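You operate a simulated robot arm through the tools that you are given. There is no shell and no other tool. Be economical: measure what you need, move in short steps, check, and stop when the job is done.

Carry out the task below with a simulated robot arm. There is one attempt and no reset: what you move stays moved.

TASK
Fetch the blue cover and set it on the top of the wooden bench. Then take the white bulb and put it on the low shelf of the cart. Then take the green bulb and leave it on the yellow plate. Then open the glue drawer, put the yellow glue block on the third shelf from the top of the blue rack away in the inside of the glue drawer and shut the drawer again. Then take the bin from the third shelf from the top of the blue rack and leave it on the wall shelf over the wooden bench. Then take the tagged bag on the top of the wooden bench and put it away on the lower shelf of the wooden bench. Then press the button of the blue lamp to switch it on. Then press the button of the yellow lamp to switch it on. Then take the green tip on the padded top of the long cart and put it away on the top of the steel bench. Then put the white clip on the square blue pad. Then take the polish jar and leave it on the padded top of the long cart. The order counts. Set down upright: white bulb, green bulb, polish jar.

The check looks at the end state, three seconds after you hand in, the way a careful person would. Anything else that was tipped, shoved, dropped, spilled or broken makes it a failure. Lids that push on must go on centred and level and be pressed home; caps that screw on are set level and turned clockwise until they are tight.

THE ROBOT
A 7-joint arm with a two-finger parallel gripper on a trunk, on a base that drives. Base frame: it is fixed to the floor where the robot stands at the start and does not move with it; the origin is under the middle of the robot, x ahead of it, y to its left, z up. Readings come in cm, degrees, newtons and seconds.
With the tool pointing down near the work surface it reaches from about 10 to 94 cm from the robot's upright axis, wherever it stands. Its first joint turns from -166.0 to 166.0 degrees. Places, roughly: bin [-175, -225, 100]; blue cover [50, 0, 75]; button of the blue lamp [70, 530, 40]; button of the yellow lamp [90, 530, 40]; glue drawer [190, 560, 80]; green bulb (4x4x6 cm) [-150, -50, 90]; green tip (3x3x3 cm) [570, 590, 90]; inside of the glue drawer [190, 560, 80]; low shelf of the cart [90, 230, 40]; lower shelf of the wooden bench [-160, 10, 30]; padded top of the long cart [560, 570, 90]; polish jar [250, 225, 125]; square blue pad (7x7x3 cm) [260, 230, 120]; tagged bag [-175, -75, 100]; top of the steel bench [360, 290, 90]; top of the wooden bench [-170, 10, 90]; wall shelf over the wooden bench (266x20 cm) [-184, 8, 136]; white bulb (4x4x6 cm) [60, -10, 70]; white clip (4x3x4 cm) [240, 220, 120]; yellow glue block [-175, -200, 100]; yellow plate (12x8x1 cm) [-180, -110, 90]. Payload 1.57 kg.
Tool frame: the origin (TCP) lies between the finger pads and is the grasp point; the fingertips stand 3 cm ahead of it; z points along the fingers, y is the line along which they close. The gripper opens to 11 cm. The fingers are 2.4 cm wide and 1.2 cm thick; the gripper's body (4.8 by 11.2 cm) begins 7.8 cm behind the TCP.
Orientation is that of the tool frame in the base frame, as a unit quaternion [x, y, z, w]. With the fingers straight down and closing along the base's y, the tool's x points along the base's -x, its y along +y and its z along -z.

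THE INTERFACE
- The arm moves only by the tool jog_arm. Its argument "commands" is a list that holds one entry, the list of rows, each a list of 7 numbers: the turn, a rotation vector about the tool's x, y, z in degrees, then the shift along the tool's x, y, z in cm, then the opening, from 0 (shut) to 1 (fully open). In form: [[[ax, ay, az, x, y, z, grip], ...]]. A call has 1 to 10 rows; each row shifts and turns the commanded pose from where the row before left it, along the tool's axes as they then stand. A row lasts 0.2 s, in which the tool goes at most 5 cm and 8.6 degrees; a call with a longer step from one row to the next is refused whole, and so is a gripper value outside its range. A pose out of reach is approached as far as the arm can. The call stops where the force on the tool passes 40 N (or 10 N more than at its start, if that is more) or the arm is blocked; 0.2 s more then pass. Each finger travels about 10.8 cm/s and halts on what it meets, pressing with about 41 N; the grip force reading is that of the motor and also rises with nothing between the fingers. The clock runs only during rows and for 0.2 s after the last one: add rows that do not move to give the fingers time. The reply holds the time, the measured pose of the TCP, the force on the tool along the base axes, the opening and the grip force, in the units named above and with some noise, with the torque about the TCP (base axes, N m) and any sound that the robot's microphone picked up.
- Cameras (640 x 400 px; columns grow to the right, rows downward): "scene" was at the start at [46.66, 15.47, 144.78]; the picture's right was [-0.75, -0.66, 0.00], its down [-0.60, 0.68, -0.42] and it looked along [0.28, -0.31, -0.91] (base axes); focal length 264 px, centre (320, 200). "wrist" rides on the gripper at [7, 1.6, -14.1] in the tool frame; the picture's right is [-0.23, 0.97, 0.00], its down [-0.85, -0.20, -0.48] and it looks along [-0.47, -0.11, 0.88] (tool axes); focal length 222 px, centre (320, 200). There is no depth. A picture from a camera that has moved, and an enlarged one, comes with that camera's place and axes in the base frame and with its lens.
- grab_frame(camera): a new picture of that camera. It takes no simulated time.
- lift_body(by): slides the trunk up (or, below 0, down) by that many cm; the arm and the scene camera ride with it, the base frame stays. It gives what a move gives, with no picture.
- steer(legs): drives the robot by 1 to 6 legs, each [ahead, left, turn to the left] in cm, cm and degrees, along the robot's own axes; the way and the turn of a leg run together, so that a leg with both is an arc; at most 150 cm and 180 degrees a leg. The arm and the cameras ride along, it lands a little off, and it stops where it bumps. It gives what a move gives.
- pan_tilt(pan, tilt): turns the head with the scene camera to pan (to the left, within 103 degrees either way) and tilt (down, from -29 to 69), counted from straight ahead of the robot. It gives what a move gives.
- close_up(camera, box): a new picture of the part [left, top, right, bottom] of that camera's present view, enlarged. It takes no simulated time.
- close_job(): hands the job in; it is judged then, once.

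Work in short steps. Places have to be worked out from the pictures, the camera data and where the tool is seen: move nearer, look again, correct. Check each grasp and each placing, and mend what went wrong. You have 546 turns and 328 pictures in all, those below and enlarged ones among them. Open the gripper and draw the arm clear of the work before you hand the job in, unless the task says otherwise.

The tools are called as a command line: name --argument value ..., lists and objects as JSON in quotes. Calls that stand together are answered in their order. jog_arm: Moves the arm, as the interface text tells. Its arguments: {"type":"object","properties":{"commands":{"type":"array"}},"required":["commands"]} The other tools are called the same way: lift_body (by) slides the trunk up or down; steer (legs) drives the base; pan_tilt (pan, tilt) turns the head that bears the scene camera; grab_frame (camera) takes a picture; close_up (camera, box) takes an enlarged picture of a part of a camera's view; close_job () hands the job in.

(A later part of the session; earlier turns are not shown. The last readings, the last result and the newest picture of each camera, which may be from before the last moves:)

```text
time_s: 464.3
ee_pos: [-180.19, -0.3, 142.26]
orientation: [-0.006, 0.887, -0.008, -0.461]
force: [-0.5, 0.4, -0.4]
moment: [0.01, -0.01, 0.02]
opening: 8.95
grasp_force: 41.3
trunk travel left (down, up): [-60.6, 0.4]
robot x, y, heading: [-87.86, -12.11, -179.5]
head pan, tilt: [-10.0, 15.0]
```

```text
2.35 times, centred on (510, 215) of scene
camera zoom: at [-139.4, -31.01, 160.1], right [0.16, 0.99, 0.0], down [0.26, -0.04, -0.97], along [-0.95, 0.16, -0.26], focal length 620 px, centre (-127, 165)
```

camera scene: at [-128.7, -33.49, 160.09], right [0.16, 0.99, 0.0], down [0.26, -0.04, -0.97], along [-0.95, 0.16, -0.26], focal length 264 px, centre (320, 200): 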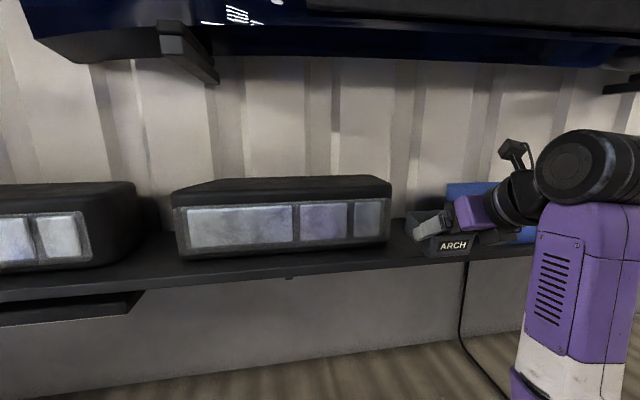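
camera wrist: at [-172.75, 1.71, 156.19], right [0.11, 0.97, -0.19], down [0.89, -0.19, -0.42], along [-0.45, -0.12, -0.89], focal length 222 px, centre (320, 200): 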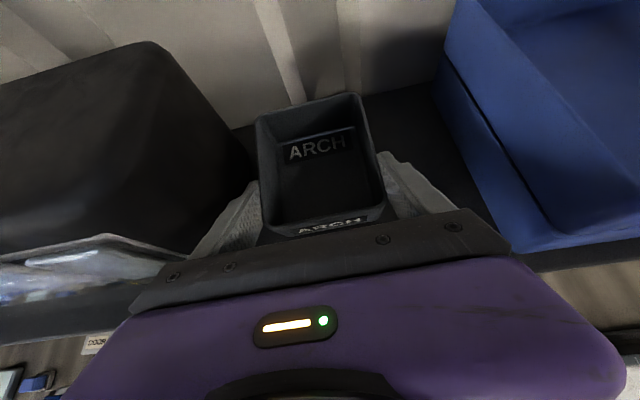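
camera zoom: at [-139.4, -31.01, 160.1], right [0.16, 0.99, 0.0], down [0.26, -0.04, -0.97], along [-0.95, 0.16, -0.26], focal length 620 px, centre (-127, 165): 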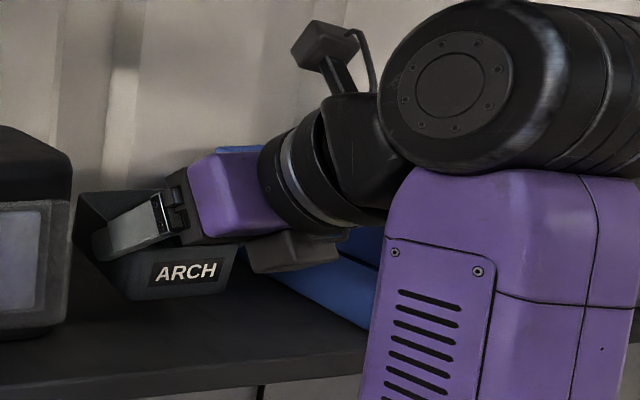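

Well centred in the gap. I lower in small vertical steps to contact.

jog_arm --commands '[[[0, 0, 0, -0.4, 0, 0.29, 0.3], [0, 0, 0, -0.4, 0, 0.29, 0.3], [0, 0, 0, -0.4, 0, 0.29, 0.3], [0, 0, 0, -0.3, 0, 0.22, 0.3], [0, 0, 0, -0.3, 0, 0.22, 0.3], [0, 0, 0, -0.3, 0, 0.22, 0.3], [0, 0, 0, -0.3, 0, 0.22, 0.3]]]'

close_up --camera "scene" --box '[380, 130, 640, 300]'

```text
time_s: 465.9
ee_pos: [-180.37, -0.19, 139.74]
orientation: [-0.007, 0.885, -0.007, -0.465]
force: [-1.6, 0.4, 36.0]
moment: [0.33, -0.38, 0.05]
opening: 8.91
grasp_force: 41.1
trunk travel left (down, up): [-60.6, 0.4]
robot x, y, heading: [-87.99, -12.05, -179.7]
head pan, tilt: [-10.0, 15.0]
```

```text
2.35 times, centred on (510, 215) of scene
camera zoom: at [-139.35, -31.0, 160.17], right [0.16, 0.99, 0.0], down [0.25, -0.04, -0.97], along [-0.95, 0.16, -0.26], focal length 620 px, centre (-127, 165)
```

zoom: 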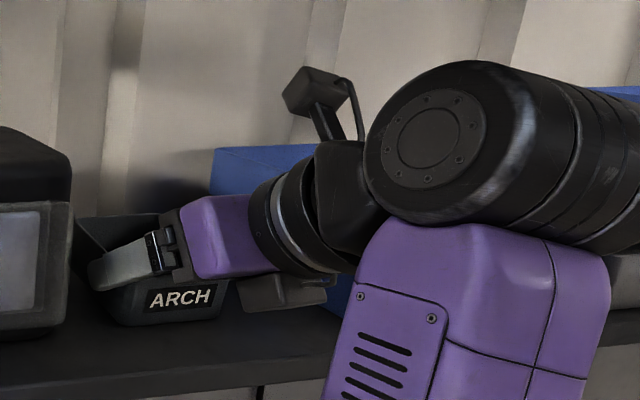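

Near edge touching. I level the bin by pitching 8° steeper with slight lift.

jog_arm --commands '[[[0, 0, 0, 0.3, 0, -0.2, 0.3], [0, -4, 0, 0, 0, 0, 0.3], [0, -4, 0, 0, 0, 0, 0.3], [0, 0, 0, 0, 0, 0, 0.3]]]'

close_up --camera "scene" --box '[380, 130, 640, 300]'

```text
time_s: 466.7
ee_pos: [-181.4, 0.14, 137.99]
orientation: [-0.008, 0.909, -0.004, -0.416]
force: [-4.9, 0.2, 10.5]
moment: [-0.34, -0.3, -0.11]
opening: 8.93
grasp_force: 41.0
out of reach, approached as far as the arm can: row 2, 3
trunk travel left (down, up): [-60.6, 0.4]
robot x, y, heading: [-87.85, -11.82, -179.4]
head pan, tilt: [-10.0, 15.0]
stopped in row 4: the force on the tool passed its limit at 109 N (the readings are from after the stop); the commanded pose is now the measured one
```

```text
2.35 times, centred on (510, 215) of scene
camera zoom: at [-139.36, -31.06, 160.05], right [0.16, 0.99, 0.0], down [0.26, -0.04, -0.97], along [-0.95, 0.16, -0.26], focal length 620 px, centre (-127, 165)
```

zoom: 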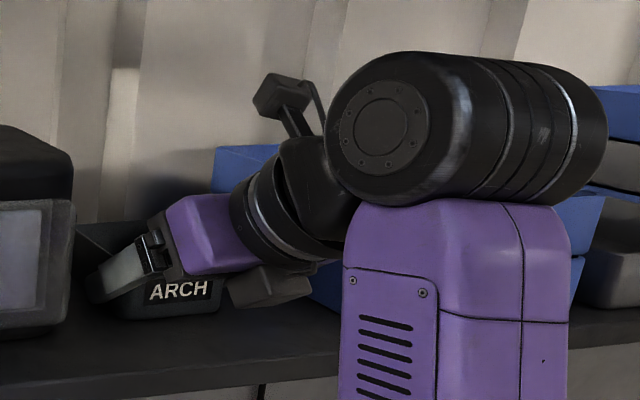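

The bin is down on the shelf. I release and lift away gently.

jog_arm --commands '[[[0, 0, 0, 0.3, 0, -0.3, 0.85], [0, 0, 0, 0, 0, 0, 0.95], [0, 0, 0, 0, 0, 0, 0.95], [0, 0, 0, 0, 0, 0, 0.95]]]'

grab_frame --camera "wrist"

close_up --camera "scene" --box '[380, 130, 640, 300]'

```text
time_s: 467.7
ee_pos: [-181.36, 0.24, 138.27]
orientation: [-0.008, 0.911, -0.004, -0.412]
force: [0.0, 0.1, 0.1]
moment: [-0.03, 0.0, 0.0]
opening: 10.45
grasp_force: 0.2
trunk travel left (down, up): [-60.6, 0.4]
robot x, y, heading: [-87.48, -12.27, -179.4]
head pan, tilt: [-10.0, 15.0]
```

```text
160 pictures are left
camera wrist: at [-175.5, 1.96, 152.85], right [0.13, 0.98, -0.17], down [0.93, -0.18, -0.33], along [-0.35, -0.12, -0.93], focal length 222 px, centre (320, 200)
```

wrist: 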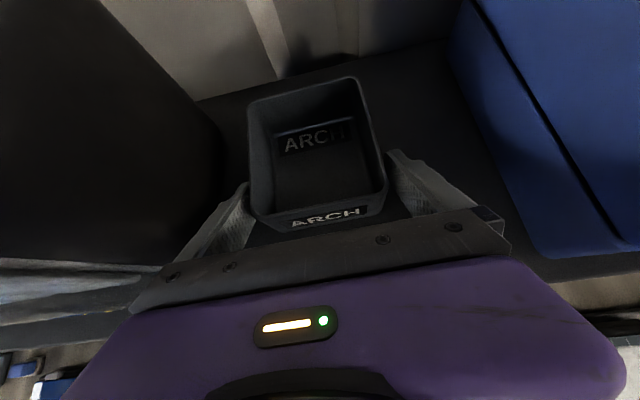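

```text
2.35 times, centred on (510, 215) of scene
camera zoom: at [-139.41, -31.05, 160.08], right [0.16, 0.99, 0.0], down [0.26, -0.04, -0.97], along [-0.95, 0.16, -0.26], focal length 620 px, centre (-127, 165)
```

zoom: 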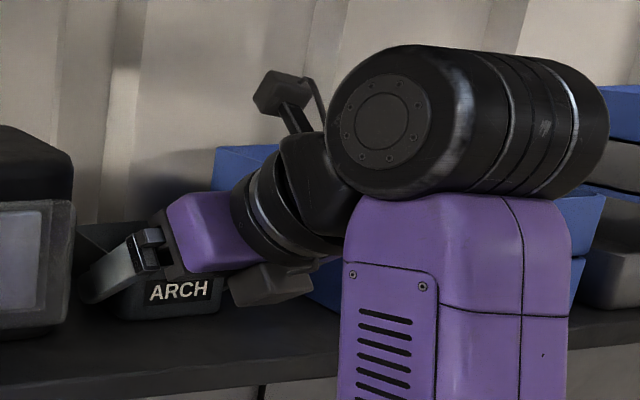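

Released. The fingers flank the bin with clearance, so I back straight out with the base.

steer --legs '[[-12, 0, 0]]'

steer --legs '[[-35, 0, -0.5]]'

grab_frame --camera "scene"

```text
time_s: 469.0
ee_pos: [-169.16, 0.54, 138.07]
orientation: [-0.007, 0.911, -0.004, -0.412]
force: [0.6, 0.3, -0.4]
moment: [-0.01, 0.03, 0.0]
opening: 10.46
grasp_force: 0.1
trunk travel left (down, up): [-60.6, 0.4]
robot x, y, heading: [-75.3, -11.9, -179.5]
head pan, tilt: [-10.0, 15.0]
```

```text
time_s: 471.3
ee_pos: [-133.15, 0.89, 138.09]
orientation: [-0.007, 0.911, -0.004, -0.413]
force: [-0.8, -0.3, -0.2]
moment: [0.0, 0.01, 0.01]
opening: 10.44
grasp_force: 0.0
trunk travel left (down, up): [-60.6, 0.4]
robot x, y, heading: [-39.61, -11.82, -179.7]
head pan, tilt: [-10.0, 15.0]
```

```text
158 pictures are left
camera scene: at [-91.35, -30.46, 160.08], right [0.17, 0.99, 0.0], down [0.26, -0.04, -0.97], along [-0.95, 0.16, -0.26], focal length 264 px, centre (320, 200)
```

scene: 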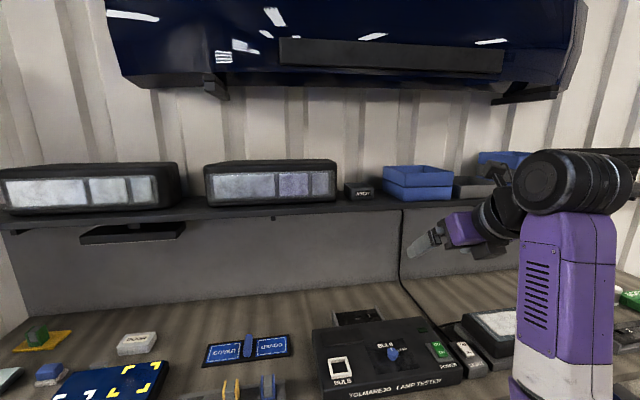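

Bin placed. Next the tagged bag "DOOR". I zoom in to measure it.

close_up --camera "scene" --box '[90, 310, 190, 370]'

pan_tilt --pan 0 --tilt 50

grab_frame --camera "scene"

```text
6.40 times, centred on (140, 340) of scene
camera zoom: at [-91.35, -30.46, 160.08], right [0.17, 0.99, 0.0], down [0.26, -0.04, -0.97], along [-0.95, 0.16, -0.26], focal length 1687 px, centre (1472, -696)
```

zoom: 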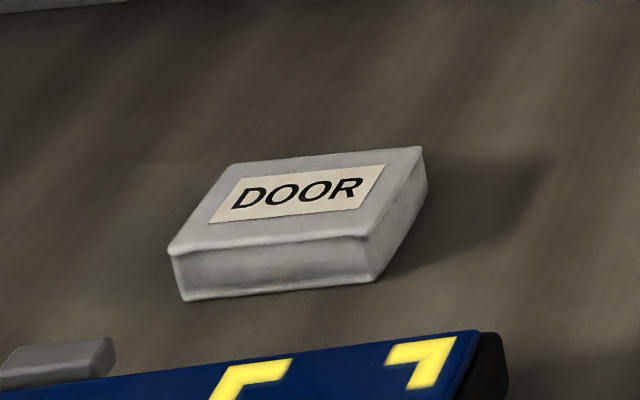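

```text
time_s: 472.3
ee_pos: [-133.26, 1.01, 138.21]
orientation: [-0.007, 0.911, -0.004, -0.412]
force: [-0.8, -0.1, -0.2]
moment: [0.03, 0.02, 0.01]
opening: 10.44
grasp_force: 0.1
trunk travel left (down, up): [-60.6, 0.4]
robot x, y, heading: [-39.47, -11.78, -179.7]
head pan, tilt: [0.0, 50.0]
```

```text
156 pictures are left
camera scene: at [-89.83, -32.07, 154.72], right [-0.01, 1.0, 0.0], down [0.77, 0.0, -0.64], along [-0.64, 0.0, -0.77], focal length 264 px, centre (320, 200)
```

scene: 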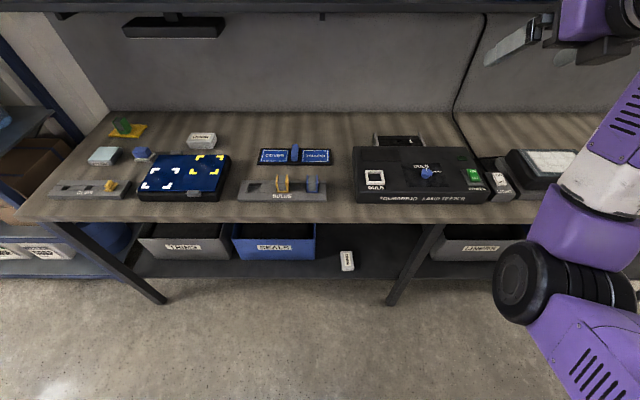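

The bag is ~10.8×7×3 cm with its long side along y, so it must be pinched along x, and a lamp hangs above it (bottom ≈124.5). I'll use a sideways-tilted vertical grasp. First lower the arm and turn the tool to vertical.

jog_arm --commands '[[[0, 0, 0, -3.4, 0, 2.95, 0.7], [0, 0, 0, -3.4, 0, 2.95, 0.7], [0, 0, 0, -3.4, 0, 2.95, 0.7], [0, 0, 0, -3.4, 0, 2.95, 0.7], [0, 0, 0, -3.4, 0, 2.95, 0.7], [0, 0, 0, 0, 0, -3, 0.7], [0, 0, 0, 0, 0, -4, 0.7], [0, 0, 0, 0, 0, -4, 0.7], [0, 0, 0, 0, 0, 0, 0.7]]]'

jog_arm --commands '[[[0, -8.2, 0, 0, 0, 0, 0.7], [0, -8.2, 0, 0, 0, 0, 0.7], [0, -8.2, 0, 0, 0, 0, 0.7], [0, -8.2, 0, 0, 0, 0, 0.7], [0, -8.2, 0, 0, 0, 0, 0.7], [0, -8, 0, 0, 0, 0, 0.7], [0, 0, 0, 0, 0, 0, 0.7]]]'

```text
time_s: 474.3
ee_pos: [-125.0, 1.07, 122.99]
orientation: [-0.007, 0.911, -0.003, -0.412]
force: [-0.9, 0.3, 1.1]
moment: [-0.03, -0.03, 0.01]
opening: 7.69
grasp_force: 0.2
trunk travel left (down, up): [-60.6, 0.4]
robot x, y, heading: [-39.43, -11.99, -179.4]
head pan, tilt: [0.0, 50.0]
```

```text
time_s: 475.9
ee_pos: [-124.96, 1.03, 123.02]
orientation: [-0.008, 1.0, -0.001, 0.004]
force: [0.4, -0.4, 0.6]
moment: [0.0, 0.01, -0.02]
opening: 7.7
grasp_force: 0.0
trunk travel left (down, up): [-60.6, 0.4]
robot x, y, heading: [-39.4, -11.72, -179.8]
head pan, tilt: [0.0, 50.0]
```

Vertical now. Roll −90° and tilt 35° sideways.

jog_arm --commands '[[[0, 0, -8.5, 0, 0, 0, 0.7], [0, 0, -8.5, 0, 0, 0, 0.7], [0, 0, -8.5, 0, 0, 0, 0.7], [0, 0, -8.5, 0, 0, 0, 0.7], [0, 0, -8.5, 0, 0, 0, 0.7], [0, 0, -8.5, 0, 0, 0, 0.7], [0, 0, -8.5, 0, 0, 0, 0.7], [0, 0, -8.5, 0, 0, 0, 0.7], [0, 0, -8.5, 0, 0, 0, 0.7], [0, 0, -8.5, 0, 0, 0, 0.7]]]'

jog_arm --commands '[[[0, 0, -5.9, 0, 0, 0, 0.7], [0, 7, 0, 0, 0, 0, 0.7], [0, 7, 0, 0, 0, 0, 0.7], [0, 7, 0, 0, 0, 0, 0.7], [0, 7, 0, 0, 0, 0, 0.7], [0, 7, 0, 0, 0, 0, 0.7], [0, 0, 0, 0, 0, 0, 0.7]]]'

grab_frame --camera "scene"

grab_frame --camera "wrist"

```text
time_s: 478.1
ee_pos: [-124.75, 0.98, 123.07]
orientation: [-0.682, 0.731, -0.002, 0.001]
force: [-0.5, -0.6, -0.5]
moment: [0.02, 0.03, 0.04]
opening: 7.71
grasp_force: 0.0
trunk travel left (down, up): [-60.6, 0.4]
robot x, y, heading: [-39.72, -11.68, -179.9]
head pan, tilt: [0.0, 50.0]
```

```text
time_s: 479.7
ee_pos: [-124.92, 1.17, 122.85]
orientation: [0.684, -0.664, 0.219, 0.209]
force: [-0.4, 0.5, -1.4]
moment: [-0.01, -0.01, 0.0]
opening: 7.72
grasp_force: 0.1
trunk travel left (down, up): [-60.6, 0.4]
robot x, y, heading: [-39.76, -11.75, -179.9]
head pan, tilt: [0.0, 50.0]
```

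```text
155 pictures are left
camera scene: at [-89.82, -32.06, 154.71], right [-0.01, 1.0, 0.0], down [0.77, 0.0, -0.64], along [-0.64, 0.0, -0.77], focal length 264 px, centre (320, 200)
```

scene: 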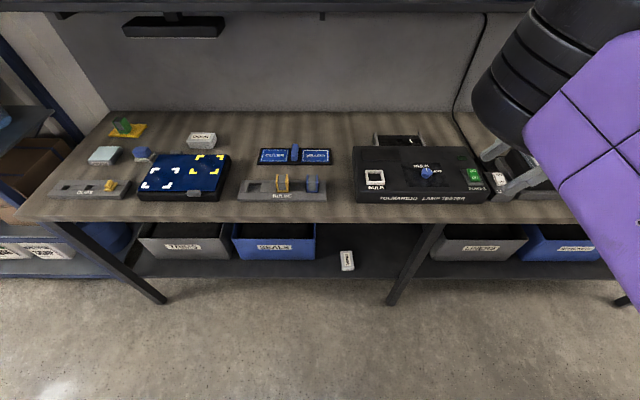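

```text
154 pictures are left
camera wrist: at [-126.66, 3.56, 138.58], right [-0.98, 0.16, -0.14], down [0.17, 0.98, -0.1], along [0.12, -0.12, -0.99], focal length 222 px, centre (320, 200)
```

wrist: 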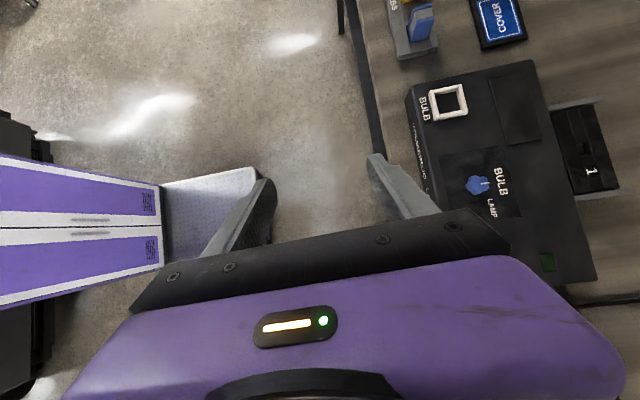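

I tilt 15° more, strafe left 79 cm and lower the trunk 23 cm.

jog_arm --commands '[[[0, 7.5, 0, 0, 0, 0, 0.8], [0, 7.5, 0, 0, 0, 0, 0.8], [0, 0, -1.2, 0, 0, 0, 0.8]]]'

steer --legs '[[0, 79, 0]]'

lift_body --by -23

grab_frame --camera "scene"

grab_frame --camera "wrist"

```text
time_s: 480.5
ee_pos: [-124.82, 1.06, 122.86]
orientation: [0.657, -0.624, 0.303, 0.296]
force: [0.0, 0.1, 0.8]
moment: [0.0, 0.0, 0.02]
opening: 8.78
grasp_force: 0.1
trunk travel left (down, up): [-60.6, 0.4]
robot x, y, heading: [-39.45, -11.85, -179.8]
head pan, tilt: [0.0, 50.0]
```

```text
time_s: 484.7
ee_pos: [-124.23, -77.46, 122.79]
orientation: [0.658, -0.623, 0.303, 0.296]
force: [0.4, -0.3, 0.4]
moment: [0.01, -0.02, 0.02]
opening: 8.82
grasp_force: 0.0
trunk travel left (down, up): [-60.6, 0.4]
robot x, y, heading: [-38.61, -89.77, -179.5]
head pan, tilt: [0.0, 50.0]
```

```text
time_s: 487.1
ee_pos: [-124.17, -77.46, 99.92]
orientation: [0.658, -0.623, 0.303, 0.296]
force: [0.6, -0.4, -0.1]
moment: [0.0, 0.02, -0.01]
opening: 8.8
grasp_force: 0.1
trunk travel left (down, up): [-37.6, 23.4]
robot x, y, heading: [-39.12, -89.66, -179.4]
head pan, tilt: [0.0, 50.0]
```

```text
153 pictures are left
camera scene: at [-89.1, -110.46, 131.72], right [-0.01, 1.0, 0.0], down [0.77, 0.01, -0.64], along [-0.64, -0.01, -0.77], focal length 264 px, centre (320, 200)
```

scene: 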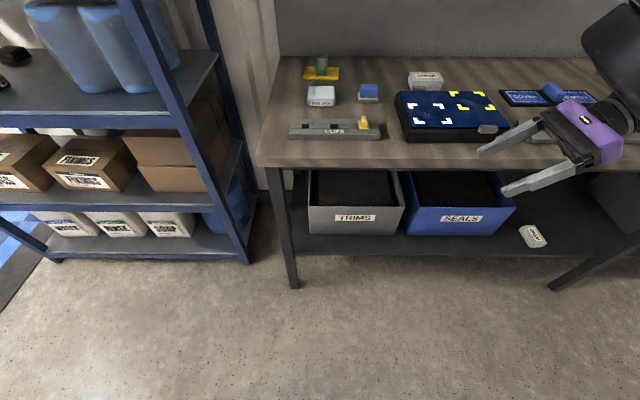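

```text
152 pictures are left
camera wrist: at [-126.11, -71.19, 114.41], right [-0.98, 0.1, -0.16], down [0.15, 0.92, -0.35], along [0.12, -0.37, -0.92], focal length 222 px, centre (320, 200)
```

wrist: 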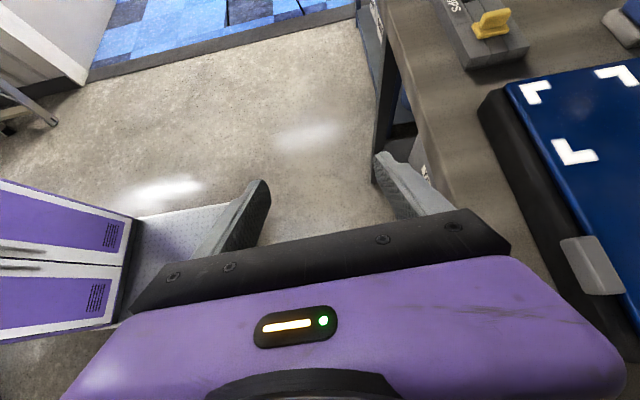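

Bag centre ≈[-172.5,-78]. I drive 41 cm forward and look.

steer --legs '[[41, 0, -0.5]]'

grab_frame --camera "wrist"

grab_frame --camera "scene"

```text
time_s: 489.7
ee_pos: [-165.43, -75.87, 99.94]
orientation: [0.651, -0.63, 0.3, 0.299]
force: [0.3, -0.1, 0.1]
moment: [0.0, 0.02, -0.04]
opening: 8.78
grasp_force: 0.0
trunk travel left (down, up): [-37.6, 23.4]
robot x, y, heading: [-80.24, -89.8, 179.8]
head pan, tilt: [0.0, 50.0]
```

```text
151 pictures are left
camera wrist: at [-167.28, -69.5, 114.4], right [-0.98, 0.12, -0.16], down [0.17, 0.92, -0.35], along [0.11, -0.37, -0.92], focal length 222 px, centre (320, 200)
```

wrist: 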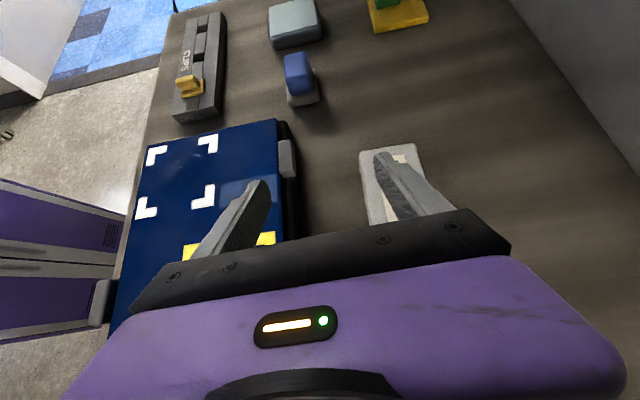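

```text
150 pictures are left
camera scene: at [-131.04, -109.49, 131.71], right [0.01, 1.0, 0.0], down [0.77, -0.01, -0.64], along [-0.64, 0.01, -0.77], focal length 264 px, centre (320, 200)
```

scene: 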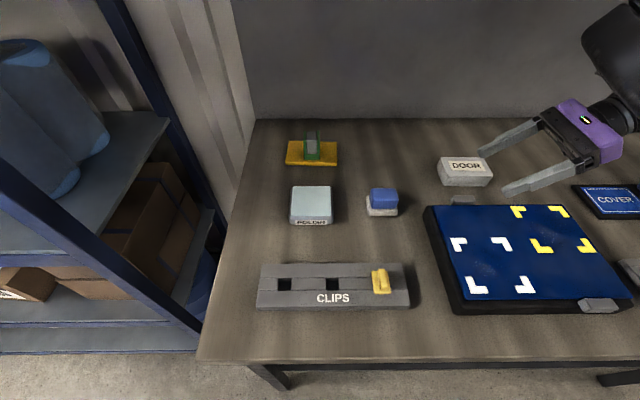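

Bag centre ≈[-172.8,-78,91]. I move over it and lower 4 cm, then look.

jog_arm --commands '[[[0, 0, 0, 0.2, 3.7, 0.4, 0.85], [0, 0, 0, 0.25, 3.7, 0.37, 0.85], [0, 0, 0, -1.53, 0, 1.28, 0.85], [0, 0, 0, -1.53, 0, 1.28, 0.85], [0, 0, 0, 0, 0, 0, 0.85]]]'

grab_frame --camera "wrist"

close_up --camera "scene" --box '[400, 60, 640, 220]'

```text
time_s: 490.9
ee_pos: [-172.79, -76.94, 95.96]
orientation: [0.652, -0.629, 0.3, 0.299]
force: [0.6, -0.7, -0.5]
moment: [0.01, -0.03, 0.01]
opening: 9.37
grasp_force: 0.0
trunk travel left (down, up): [-37.6, 23.4]
robot x, y, heading: [-80.56, -90.07, 179.4]
head pan, tilt: [0.0, 50.0]
```

```text
149 pictures are left
camera wrist: at [-174.42, -70.59, 110.54], right [-0.98, 0.12, -0.16], down [0.17, 0.92, -0.35], along [0.11, -0.37, -0.92], focal length 222 px, centre (320, 200)
```

wrist: 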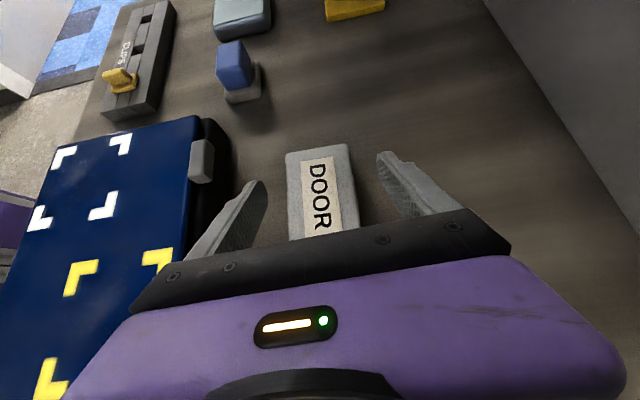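

```text
2.50 times, centred on (520, 140) of scene
camera zoom: at [-131.04, -109.49, 131.71], right [0.01, 1.0, 0.0], down [0.77, -0.01, -0.64], along [-0.64, 0.01, -0.77], focal length 659 px, centre (-180, 350)
```

zoom: 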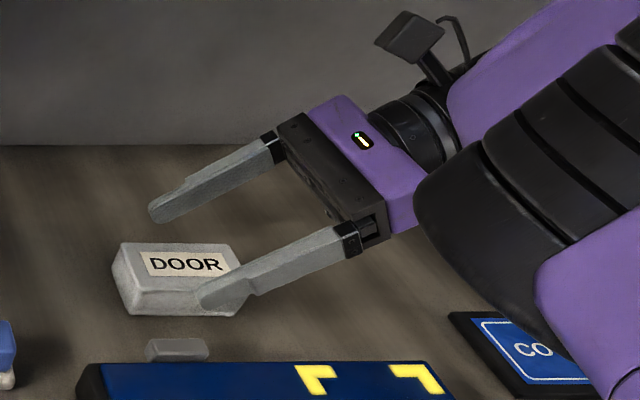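

Centred across. I lower 3.3 cm (and 1 cm toward −y), then close.

jog_arm --commands '[[[0, 0, 0, -0.63, 0, 0.96, 0.85], [0, 0, 0, -0.63, 0, 0.96, 0.85], [0, 0, 0, -0.63, 0, 0.96, 0.85], [0, 0, 0, 0, 0, 0, 0.85]]]'

close_up --camera "scene" --box '[400, 60, 640, 220]'

```text
time_s: 491.9
ee_pos: [-172.89, -77.7, 92.75]
orientation: [0.651, -0.63, 0.3, 0.299]
force: [0.0, 4.7, 9.2]
moment: [0.02, -0.44, 0.22]
opening: 9.41
grasp_force: 0.7
trunk travel left (down, up): [-37.6, 23.4]
robot x, y, heading: [-80.16, -89.92, 179.5]
head pan, tilt: [0.0, 50.0]
```

```text
2.50 times, centred on (520, 140) of scene
camera zoom: at [-131.02, -109.47, 131.74], right [0.01, 1.0, 0.0], down [0.77, -0.01, -0.64], along [-0.64, 0.01, -0.77], focal length 659 px, centre (-180, 350)
```

zoom: 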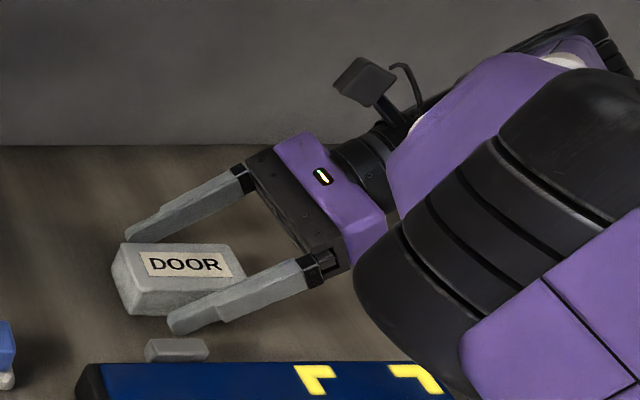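

A light touch of the front finger; I raise 0.4 cm and close.

jog_arm --commands '[[[0, 0, 0, 0.3, 0, -0.25, 0.85], [0, 0, 0, 0, 0, 0, 0.6], [0, 0, 0, 0, 0, 0, 0.3], [0, 0, 0, 0, 0, 0, 0.2], [0, 0, 0, 0, 0, 0, 0.2], [0, 0, 0, 0, 0, 0, 0.2]]]'

grab_frame --camera "wrist"

```text
time_s: 493.3
ee_pos: [-172.93, -77.7, 93.15]
orientation: [0.651, -0.63, 0.3, 0.298]
force: [0.3, 0.4, -0.8]
moment: [0.04, -0.03, 0.02]
opening: 6.14
grasp_force: 40.8
trunk travel left (down, up): [-37.6, 23.4]
robot x, y, heading: [-80.24, -90.07, 179.7]
head pan, tilt: [0.0, 50.0]
```

```text
146 pictures are left
camera wrist: at [-174.58, -71.52, 107.58], right [-0.98, 0.12, -0.16], down [0.17, 0.92, -0.35], along [0.11, -0.37, -0.92], focal length 222 px, centre (320, 200)
```

wrist: 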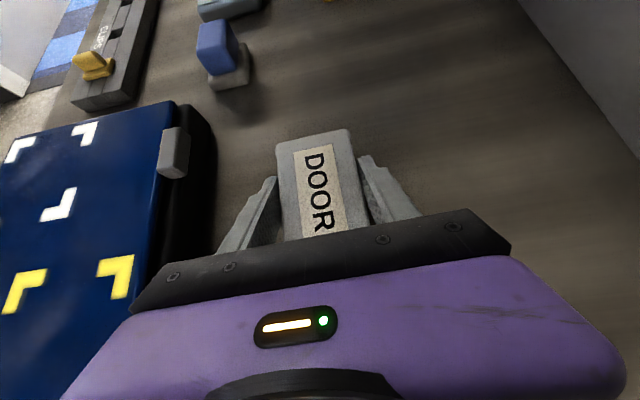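

Gripped (6.1 cm). Lift 6 cm and back away.

jog_arm --commands '[[[0, 0, 0, 1.53, 0, -1.28, 0.2], [0, 0, 0, 1.53, 0, -1.28, 0.2], [0, 0, 0, 1.53, 0, -1.28, 0.2], [0, 0, 0, 0, 0, 0, 0.2]]]'

steer --legs '[[-45, 0, 0]]'

grab_frame --camera "scene"

```text
time_s: 494.3
ee_pos: [-172.86, -77.99, 98.87]
orientation: [0.651, -0.63, 0.3, 0.299]
force: [0.1, 0.5, -1.1]
moment: [-0.02, -0.02, 0.0]
opening: 6.15
grasp_force: 41.4
trunk travel left (down, up): [-37.6, 23.4]
robot x, y, heading: [-80.25, -89.88, 179.5]
head pan, tilt: [0.0, 50.0]
```

```text
time_s: 497.0
ee_pos: [-128.46, -78.48, 98.82]
orientation: [0.651, -0.63, 0.3, 0.299]
force: [0.3, -0.7, -1.4]
moment: [0.02, 0.0, 0.01]
opening: 6.13
grasp_force: 41.0
trunk travel left (down, up): [-37.6, 23.4]
robot x, y, heading: [-35.87, -90.75, 179.4]
head pan, tilt: [0.0, 50.0]
```

```text
145 pictures are left
camera scene: at [-86.51, -109.9, 131.71], right [0.01, 1.0, 0.0], down [0.77, -0.01, -0.64], along [-0.64, 0.01, -0.77], focal length 264 px, centre (320, 200)
```

scene: 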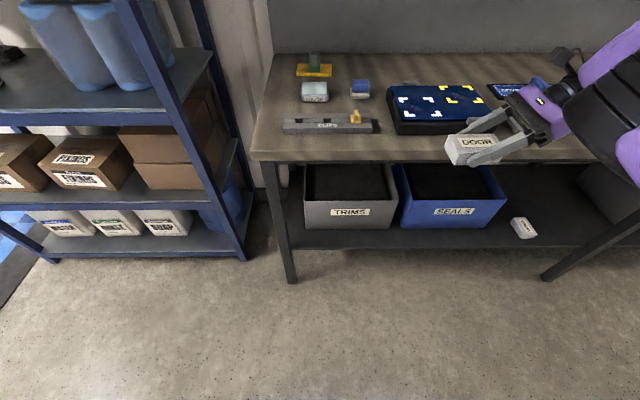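

Bag held. For the low shelf I yaw the tool 90° about the vertical so it points forward (keeps the bag level), then lower.

steer --legs '[[-10, -60, 0.5]]'

jog_arm --commands '[[[-6.52, -0.09, 5.45, 0, 0, 0, 0.2], [-6.52, -0.09, 5.45, 0, 0, 0, 0.2], [-6.52, -0.09, 5.45, 0, 0, 0, 0.2], [-6.52, -0.09, 5.45, 0, 0, 0, 0.2], [-6.52, -0.09, 5.45, 0, 0, 0, 0.2], [-6.52, -0.09, 5.45, 0, 0, 0, 0.2], [-6.52, -0.09, 5.45, 0, 0, 0, 0.2], [-6.52, -0.09, 5.45, 0, 0, 0, 0.2], [-6.52, -0.09, 5.45, 0, 0, 0, 0.2], [-6.52, -0.09, 5.45, 0, 0, 0, 0.2]]]'

grab_frame --camera "scene"

```text
time_s: 500.4
ee_pos: [-118.02, -18.53, 98.78]
orientation: [0.652, -0.628, 0.301, 0.298]
force: [0.1, -0.3, -0.7]
moment: [0.01, 0.01, 0.01]
opening: 6.15
grasp_force: 41.2
trunk travel left (down, up): [-37.6, 23.4]
robot x, y, heading: [-25.4, -30.34, 179.8]
head pan, tilt: [0.0, 50.0]
```

```text
time_s: 502.6
ee_pos: [-117.97, -18.3, 98.77]
orientation: [-0.055, 0.904, -0.02, -0.424]
force: [0.9, 0.7, -1.7]
moment: [-0.02, 0.01, 0.02]
opening: 6.15
grasp_force: 40.4
trunk travel left (down, up): [-37.6, 23.4]
robot x, y, heading: [-25.6, -30.13, 179.6]
head pan, tilt: [0.0, 50.0]
```

```text
144 pictures are left
camera scene: at [-76.03, -49.77, 131.71], right [0.01, 1.0, 0.0], down [0.77, 0.0, -0.64], along [-0.64, 0.0, -0.77], focal length 264 px, centre (320, 200)
```

scene: 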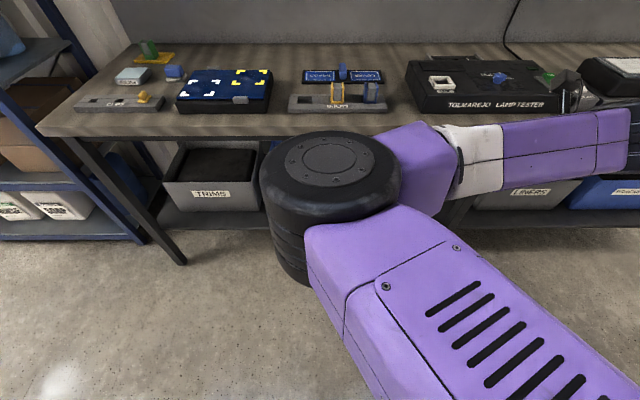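

The elbow swung to the left side; posture is continuous though. I complete the yaw and check from the wrist camera.

jog_arm --commands '[[[-5.2, -0.07, 4.3, 0, 0, 0, 0.2], [0, 0, 0, 0, 0, 0, 0.2]]]'

pan_tilt --pan -30 --tilt 40

grab_frame --camera "scene"

grab_frame --camera "wrist"

```text
time_s: 503.2
ee_pos: [-117.95, -18.4, 98.69]
orientation: [-0.003, 0.906, 0.005, -0.423]
force: [0.2, 0.1, -0.6]
moment: [-0.01, -0.03, 0.02]
opening: 6.14
grasp_force: 40.9
trunk travel left (down, up): [-37.6, 23.4]
robot x, y, heading: [-25.37, -30.06, 179.5]
head pan, tilt: [0.0, 50.0]
```

```text
time_s: 504.2
ee_pos: [-117.9, -18.42, 98.76]
orientation: [-0.003, 0.906, 0.004, -0.423]
force: [0.0, -0.3, -0.8]
moment: [0.0, 0.01, 0.02]
opening: 6.14
grasp_force: 40.9
trunk travel left (down, up): [-37.6, 23.4]
robot x, y, heading: [-25.25, -30.27, 179.9]
head pan, tilt: [-30.0, 40.0]
```

```text
143 pictures are left
camera scene: at [-75.65, -45.58, 133.12], right [0.5, 0.86, 0.0], down [0.56, -0.32, -0.77], along [-0.66, 0.39, -0.64], focal length 264 px, centre (320, 200)
```

scene: 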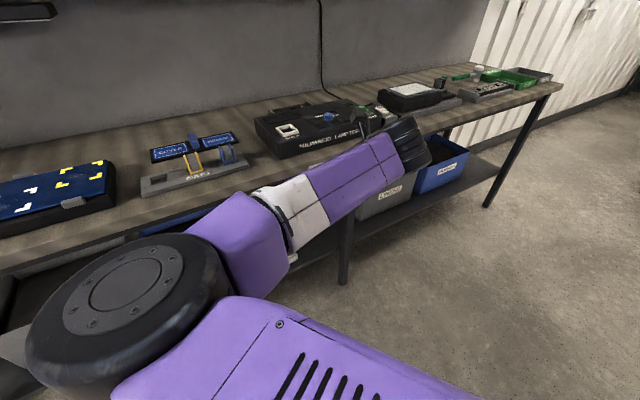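

```text
142 pictures are left
camera wrist: at [-111.59, -16.96, 113.28], right [0.14, 0.98, -0.16], down [0.92, -0.19, -0.35], along [-0.37, -0.1, -0.92], focal length 222 px, centre (320, 200)
```

wrist: 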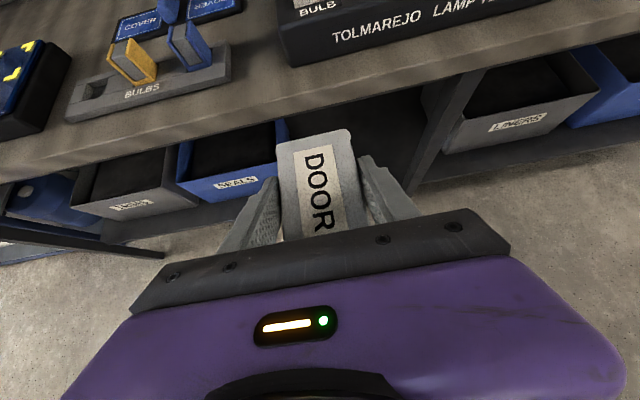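

I lower the trunk 37 cm and then straighten the arm forward-down, in free space in front of the bench.

lift_body --by -37

jog_arm --commands '[[[0, 0, 0, -2.8, 0, 2.6, 0.2], [0, 0, 0, -2.8, 0, 2.6, 0.2], [0, 0, 0, -2.8, 0, 2.6, 0.2], [0, 0, 0, -2.8, 0, 2.6, 0.2], [0, 0, 0, 0, 0, 0, 0.2]]]'

pan_tilt --pan 0 --tilt 35

grab_frame --camera "scene"

grab_frame --camera "wrist"

```text
time_s: 507.8
ee_pos: [-117.89, -18.3, 61.79]
orientation: [-0.003, 0.906, 0.005, -0.423]
force: [-0.3, -0.1, -0.2]
moment: [0.02, -0.04, -0.01]
opening: 6.1
grasp_force: 40.8
trunk travel left (down, up): [-0.6, 60.4]
robot x, y, heading: [-25.44, -29.76, 179.8]
head pan, tilt: [-30.0, 40.0]
```

```text
time_s: 509.0
ee_pos: [-118.71, -18.34, 46.7]
orientation: [-0.005, 0.906, 0.004, -0.423]
force: [0.5, 1.4, -0.4]
moment: [0.01, -0.02, 0.01]
opening: 6.16
grasp_force: 40.6
trunk travel left (down, up): [-0.6, 60.4]
robot x, y, heading: [-25.32, -29.85, 179.7]
head pan, tilt: [-30.0, 40.0]
```

```text
time_s: 509.9
ee_pos: [-118.57, -18.28, 46.69]
orientation: [-0.005, 0.906, 0.003, -0.424]
force: [-0.3, 0.1, -1.1]
moment: [-0.03, -0.02, 0.01]
opening: 6.14
grasp_force: 41.1
trunk travel left (down, up): [-0.6, 60.4]
robot x, y, heading: [-25.35, -30.13, 179.7]
head pan, tilt: [0.0, 35.0]
```

```text
141 pictures are left
camera scene: at [-77.11, -49.81, 96.88], right [0.01, 1.0, 0.0], down [0.57, 0.0, -0.82], along [-0.82, 0.01, -0.57], focal length 264 px, centre (320, 200)
```

scene: 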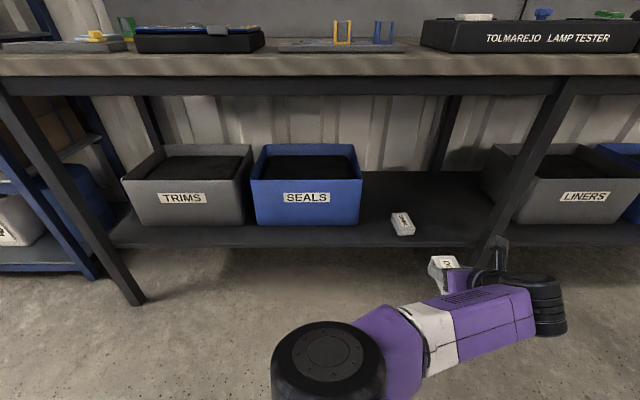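

```text
140 pictures are left
camera wrist: at [-112.37, -16.84, 61.15], right [0.14, 0.98, -0.16], down [0.92, -0.19, -0.35], along [-0.38, -0.1, -0.92], focal length 222 px, centre (320, 200)
```

wrist: 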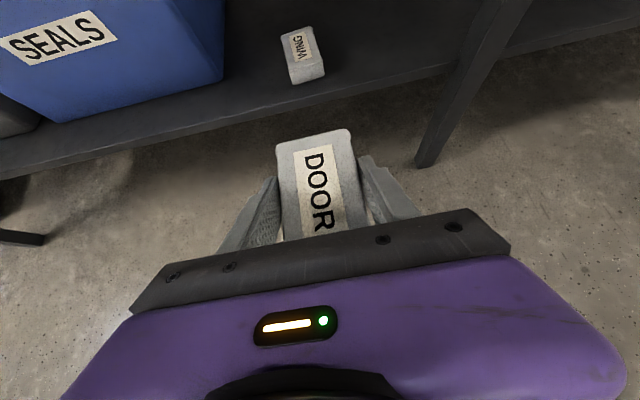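

The shelf (z≈32) has a WING-tagged bag at [-151,-19]; a free spot to its right, left of the leg (y≈4). Target TCP ≈[-149.7,-9]. I drive in 20 cm first and check.

steer --legs '[[20, -9.2, 0]]'

grab_frame --camera "scene"

grab_frame --camera "wrist"

```text
time_s: 511.6
ee_pos: [-138.67, -8.61, 46.66]
orientation: [-0.001, 0.906, 0.006, -0.423]
force: [-0.5, 0.0, -1.8]
moment: [-0.01, 0.02, 0.03]
opening: 6.13
grasp_force: 41.0
trunk travel left (down, up): [-0.6, 60.4]
robot x, y, heading: [-45.13, -20.86, 179.3]
head pan, tilt: [0.0, 35.0]
```

```text
139 pictures are left
camera scene: at [-97.15, -40.27, 96.88], right [0.01, 1.0, 0.0], down [0.57, -0.01, -0.82], along [-0.82, 0.01, -0.57], focal length 264 px, centre (320, 200)
```

scene: 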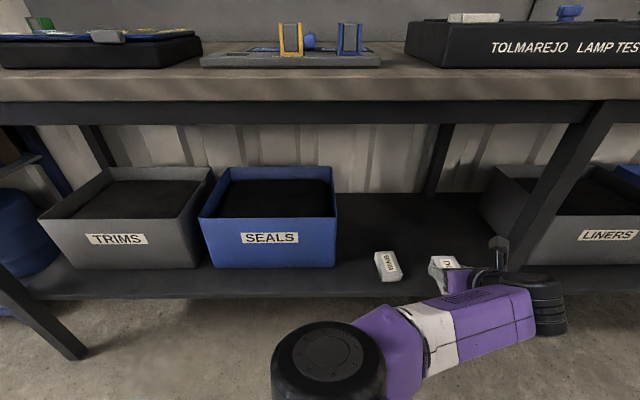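

```text
138 pictures are left
camera wrist: at [-132.23, -7.1, 61.15], right [0.15, 0.98, -0.16], down [0.91, -0.2, -0.35], along [-0.38, -0.1, -0.92], focal length 222 px, centre (320, 200)
```

wrist: 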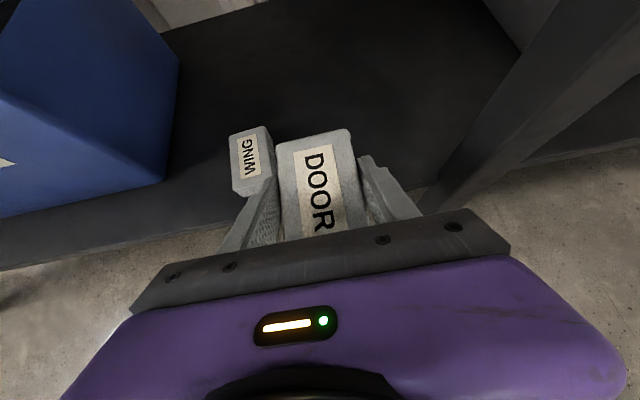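

Clear on both sides. Drive 11 cm further in.

steer --legs '[[6, 0.3, 0]]'

steer --legs '[[5, 0, 0]]'

grab_frame --camera "wrist"

grab_frame --camera "scene"

```text
time_s: 512.6
ee_pos: [-144.64, -8.73, 46.54]
orientation: [-0.001, 0.906, 0.006, -0.424]
force: [0.0, -0.6, -0.9]
moment: [0.03, -0.02, -0.04]
opening: 6.12
grasp_force: 40.8
trunk travel left (down, up): [-0.6, 60.4]
robot x, y, heading: [-51.87, -21.06, 179.3]
head pan, tilt: [0.0, 35.0]
```

```text
time_s: 513.5
ee_pos: [-149.53, -8.65, 46.74]
orientation: [-0.002, 0.906, 0.004, -0.424]
force: [0.3, -0.2, -0.6]
moment: [-0.07, -0.02, -0.01]
opening: 6.14
grasp_force: 41.6
trunk travel left (down, up): [-0.6, 60.4]
robot x, y, heading: [-56.26, -20.96, 179.7]
head pan, tilt: [0.0, 35.0]
```

```text
137 pictures are left
camera wrist: at [-143.27, -7.33, 61.15], right [0.15, 0.98, -0.16], down [0.92, -0.2, -0.35], along [-0.38, -0.1, -0.92], focal length 222 px, centre (320, 200)
```

wrist: 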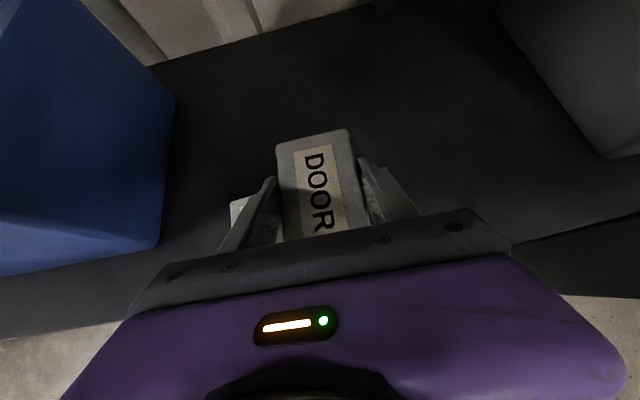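

```text
136 pictures are left
camera scene: at [-108.18, -40.48, 96.88], right [0.01, 1.0, 0.0], down [0.57, -0.01, -0.82], along [-0.82, 0.01, -0.57], focal length 264 px, centre (320, 200)
```

scene: 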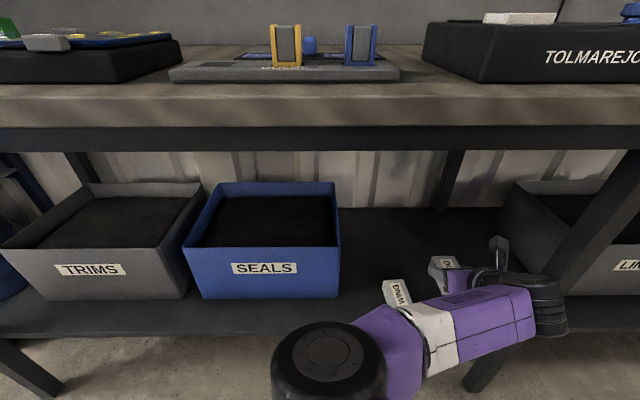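

Now lower: 8 cm, then fine steps to contact.

jog_arm --commands '[[[0, 0, 0, -2.3, 0, 1.92, 0.2], [0, 0, 0, -2.3, 0, 1.92, 0.2], [0, 0, 0, -1.54, 0, 1.28, 0.2], [0, 0, 0, -0.38, 0, 0.32, 0.2], [0, 0, 0, -0.38, 0, 0.32, 0.2], [0, 0, 0, -0.38, 0, 0.32, 0.2], [0, 0, 0, 0, 0, 0, 0.2]]]'

jog_arm --commands '[[[0, 0, 0, -0.3, 0, 0.25, 0.2], [0, 0, 0, -0.3, 0, 0.25, 0.2], [0, 0, 0, -0.3, 0, 0.25, 0.2], [0, 0, 0, -0.3, 0, 0.25, 0.2]]]'

grab_frame --camera "wrist"

```text
time_s: 515.1
ee_pos: [-149.66, -8.65, 37.13]
orientation: [-0.001, 0.906, 0.006, -0.423]
force: [-0.1, -0.2, -0.2]
moment: [0.0, -0.02, 0.02]
opening: 6.11
grasp_force: 41.2
trunk travel left (down, up): [-0.6, 60.4]
robot x, y, heading: [-56.58, -21.44, 179.3]
head pan, tilt: [0.0, 35.0]
```

```text
time_s: 516.1
ee_pos: [-149.71, -8.69, 35.59]
orientation: [-0.001, 0.906, 0.006, -0.424]
force: [0.8, 0.0, -0.7]
moment: [-0.02, 0.02, 0.05]
opening: 6.1
grasp_force: 41.1
trunk travel left (down, up): [-0.6, 60.4]
robot x, y, heading: [-56.07, -20.78, 179.3]
head pan, tilt: [0.0, 35.0]
```

```text
135 pictures are left
camera wrist: at [-143.31, -7.23, 50.1], right [0.15, 0.98, -0.16], down [0.92, -0.2, -0.35], along [-0.38, -0.1, -0.92], focal length 222 px, centre (320, 200)
```

wrist: 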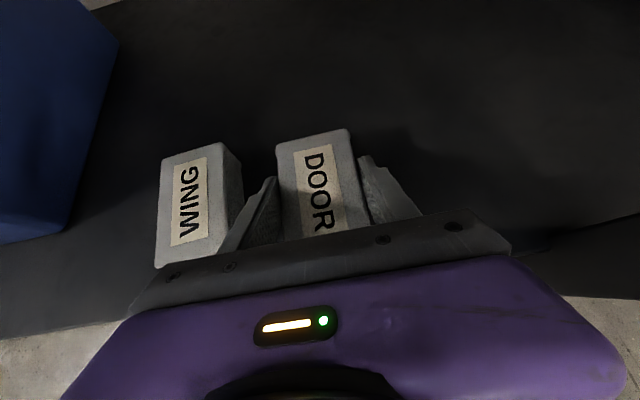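

WING is clear by ~2 cm. Continue down.

jog_arm --commands '[[[0, 0, 0, -0.3, 0, 0.25, 0.2], [0, 0, 0, -0.3, 0, 0.25, 0.2], [0, 0, 0, -0.3, 0, 0.25, 0.2], [0, 0, 0, -0.3, 0, 0.25, 0.2], [0, 0, 0, -0.3, 0, 0.25, 0.2], [0, 0, 0, -0.3, 0, 0.25, 0.2], [0, 0, 0, -0.3, 0, 0.25, 0.2]]]'

```text
time_s: 517.0
ee_pos: [-149.99, -8.42, 35.08]
orientation: [-0.001, 0.903, 0.006, -0.43]
force: [2.7, -0.5, 15.5]
moment: [-0.34, -0.84, 0.03]
opening: 6.17
grasp_force: 41.4
trunk travel left (down, up): [-0.6, 60.4]
robot x, y, heading: [-56.66, -20.88, 179.3]
head pan, tilt: [0.0, 35.0]
stopped in row 4: the force on the tool passed its limit at 50 N (the readings are from after the stop); the commanded pose is now the measured one
```

Contact. Release, then withdraw along the tool axis (up and back).

jog_arm --commands '[[[0, 0, 0, 0.15, 0, -0.12, 0.66], [0, 0, 0, 0, 0, 0, 0.66], [0, 0, 0, 0, 0, 0, 0.66], [0, 0, 0, 0, 0, -3, 0.66], [0, 0, 0, 0, 0, -4, 0.66], [0, 0, 0, 0, 0, -4, 0.66], [0, 0, 0, 0, 0, 0, 0.66]]]'

grab_frame --camera "wrist"

```text
time_s: 518.6
ee_pos: [-141.51, -8.58, 42.18]
orientation: [-0.001, 0.904, 0.006, -0.428]
force: [0.5, 0.1, -1.1]
moment: [0.01, -0.03, 0.03]
opening: 7.26
grasp_force: 0.0
trunk travel left (down, up): [-0.6, 60.4]
robot x, y, heading: [-56.35, -20.52, 179.5]
head pan, tilt: [0.0, 35.0]
```

```text
134 pictures are left
camera wrist: at [-135.1, -7.13, 56.62], right [0.15, 0.98, -0.16], down [0.91, -0.2, -0.36], along [-0.38, -0.1, -0.92], focal length 222 px, centre (320, 200)
```

wrist: 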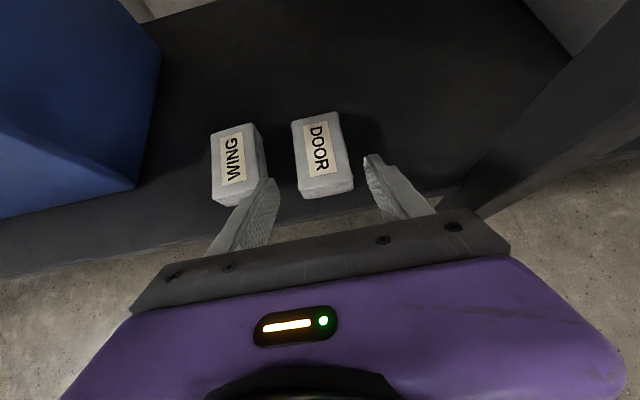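

Bag DOOR is on the lower shelf. I back out, and drive to the lamps' bench.

steer --legs '[[-38, 0, 0], [0, 0, -89.5], [125, 0, 0], [150, -30, 0], [110, 0, 0]]'

lift_body --by 25

pan_tilt --pan -20 --tilt 30

grab_frame --camera "scene"

```text
refused: leg 4 is longer than a leg can be; nothing moved
```

```text
time_s: 521.2
ee_pos: [-141.52, -8.61, 67.04]
orientation: [-0.001, 0.904, 0.005, -0.428]
force: [-0.2, 0.2, 0.1]
moment: [0.01, 0.01, 0.0]
opening: 7.26
grasp_force: 0.1
trunk travel left (down, up): [-25.6, 35.4]
robot x, y, heading: [-56.53, -20.88, 179.4]
head pan, tilt: [0.0, 35.0]
```

```text
time_s: 522.0
ee_pos: [-141.67, -8.42, 67.18]
orientation: [0.0, 0.904, 0.006, -0.428]
force: [0.4, 0.0, -0.3]
moment: [0.01, -0.03, -0.03]
opening: 7.25
grasp_force: 0.0
trunk travel left (down, up): [-25.6, 35.4]
robot x, y, heading: [-56.5, -21.21, 179.3]
head pan, tilt: [-20.0, 30.0]
```

```text
133 pictures are left
camera scene: at [-107.82, -37.4, 122.66], right [0.35, 0.94, 0.0], down [0.47, -0.18, -0.87], along [-0.81, 0.3, -0.5], focal length 264 px, centre (320, 200)
```

scene: 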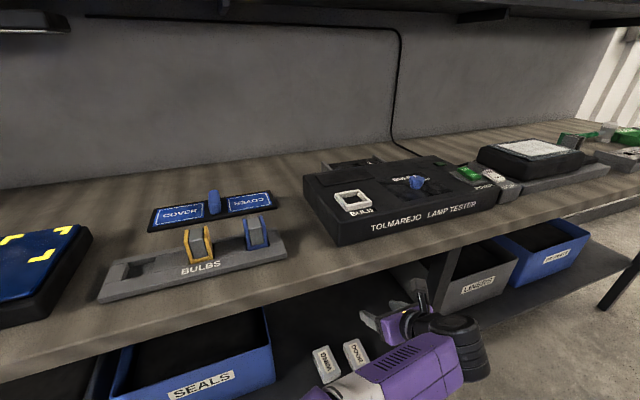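

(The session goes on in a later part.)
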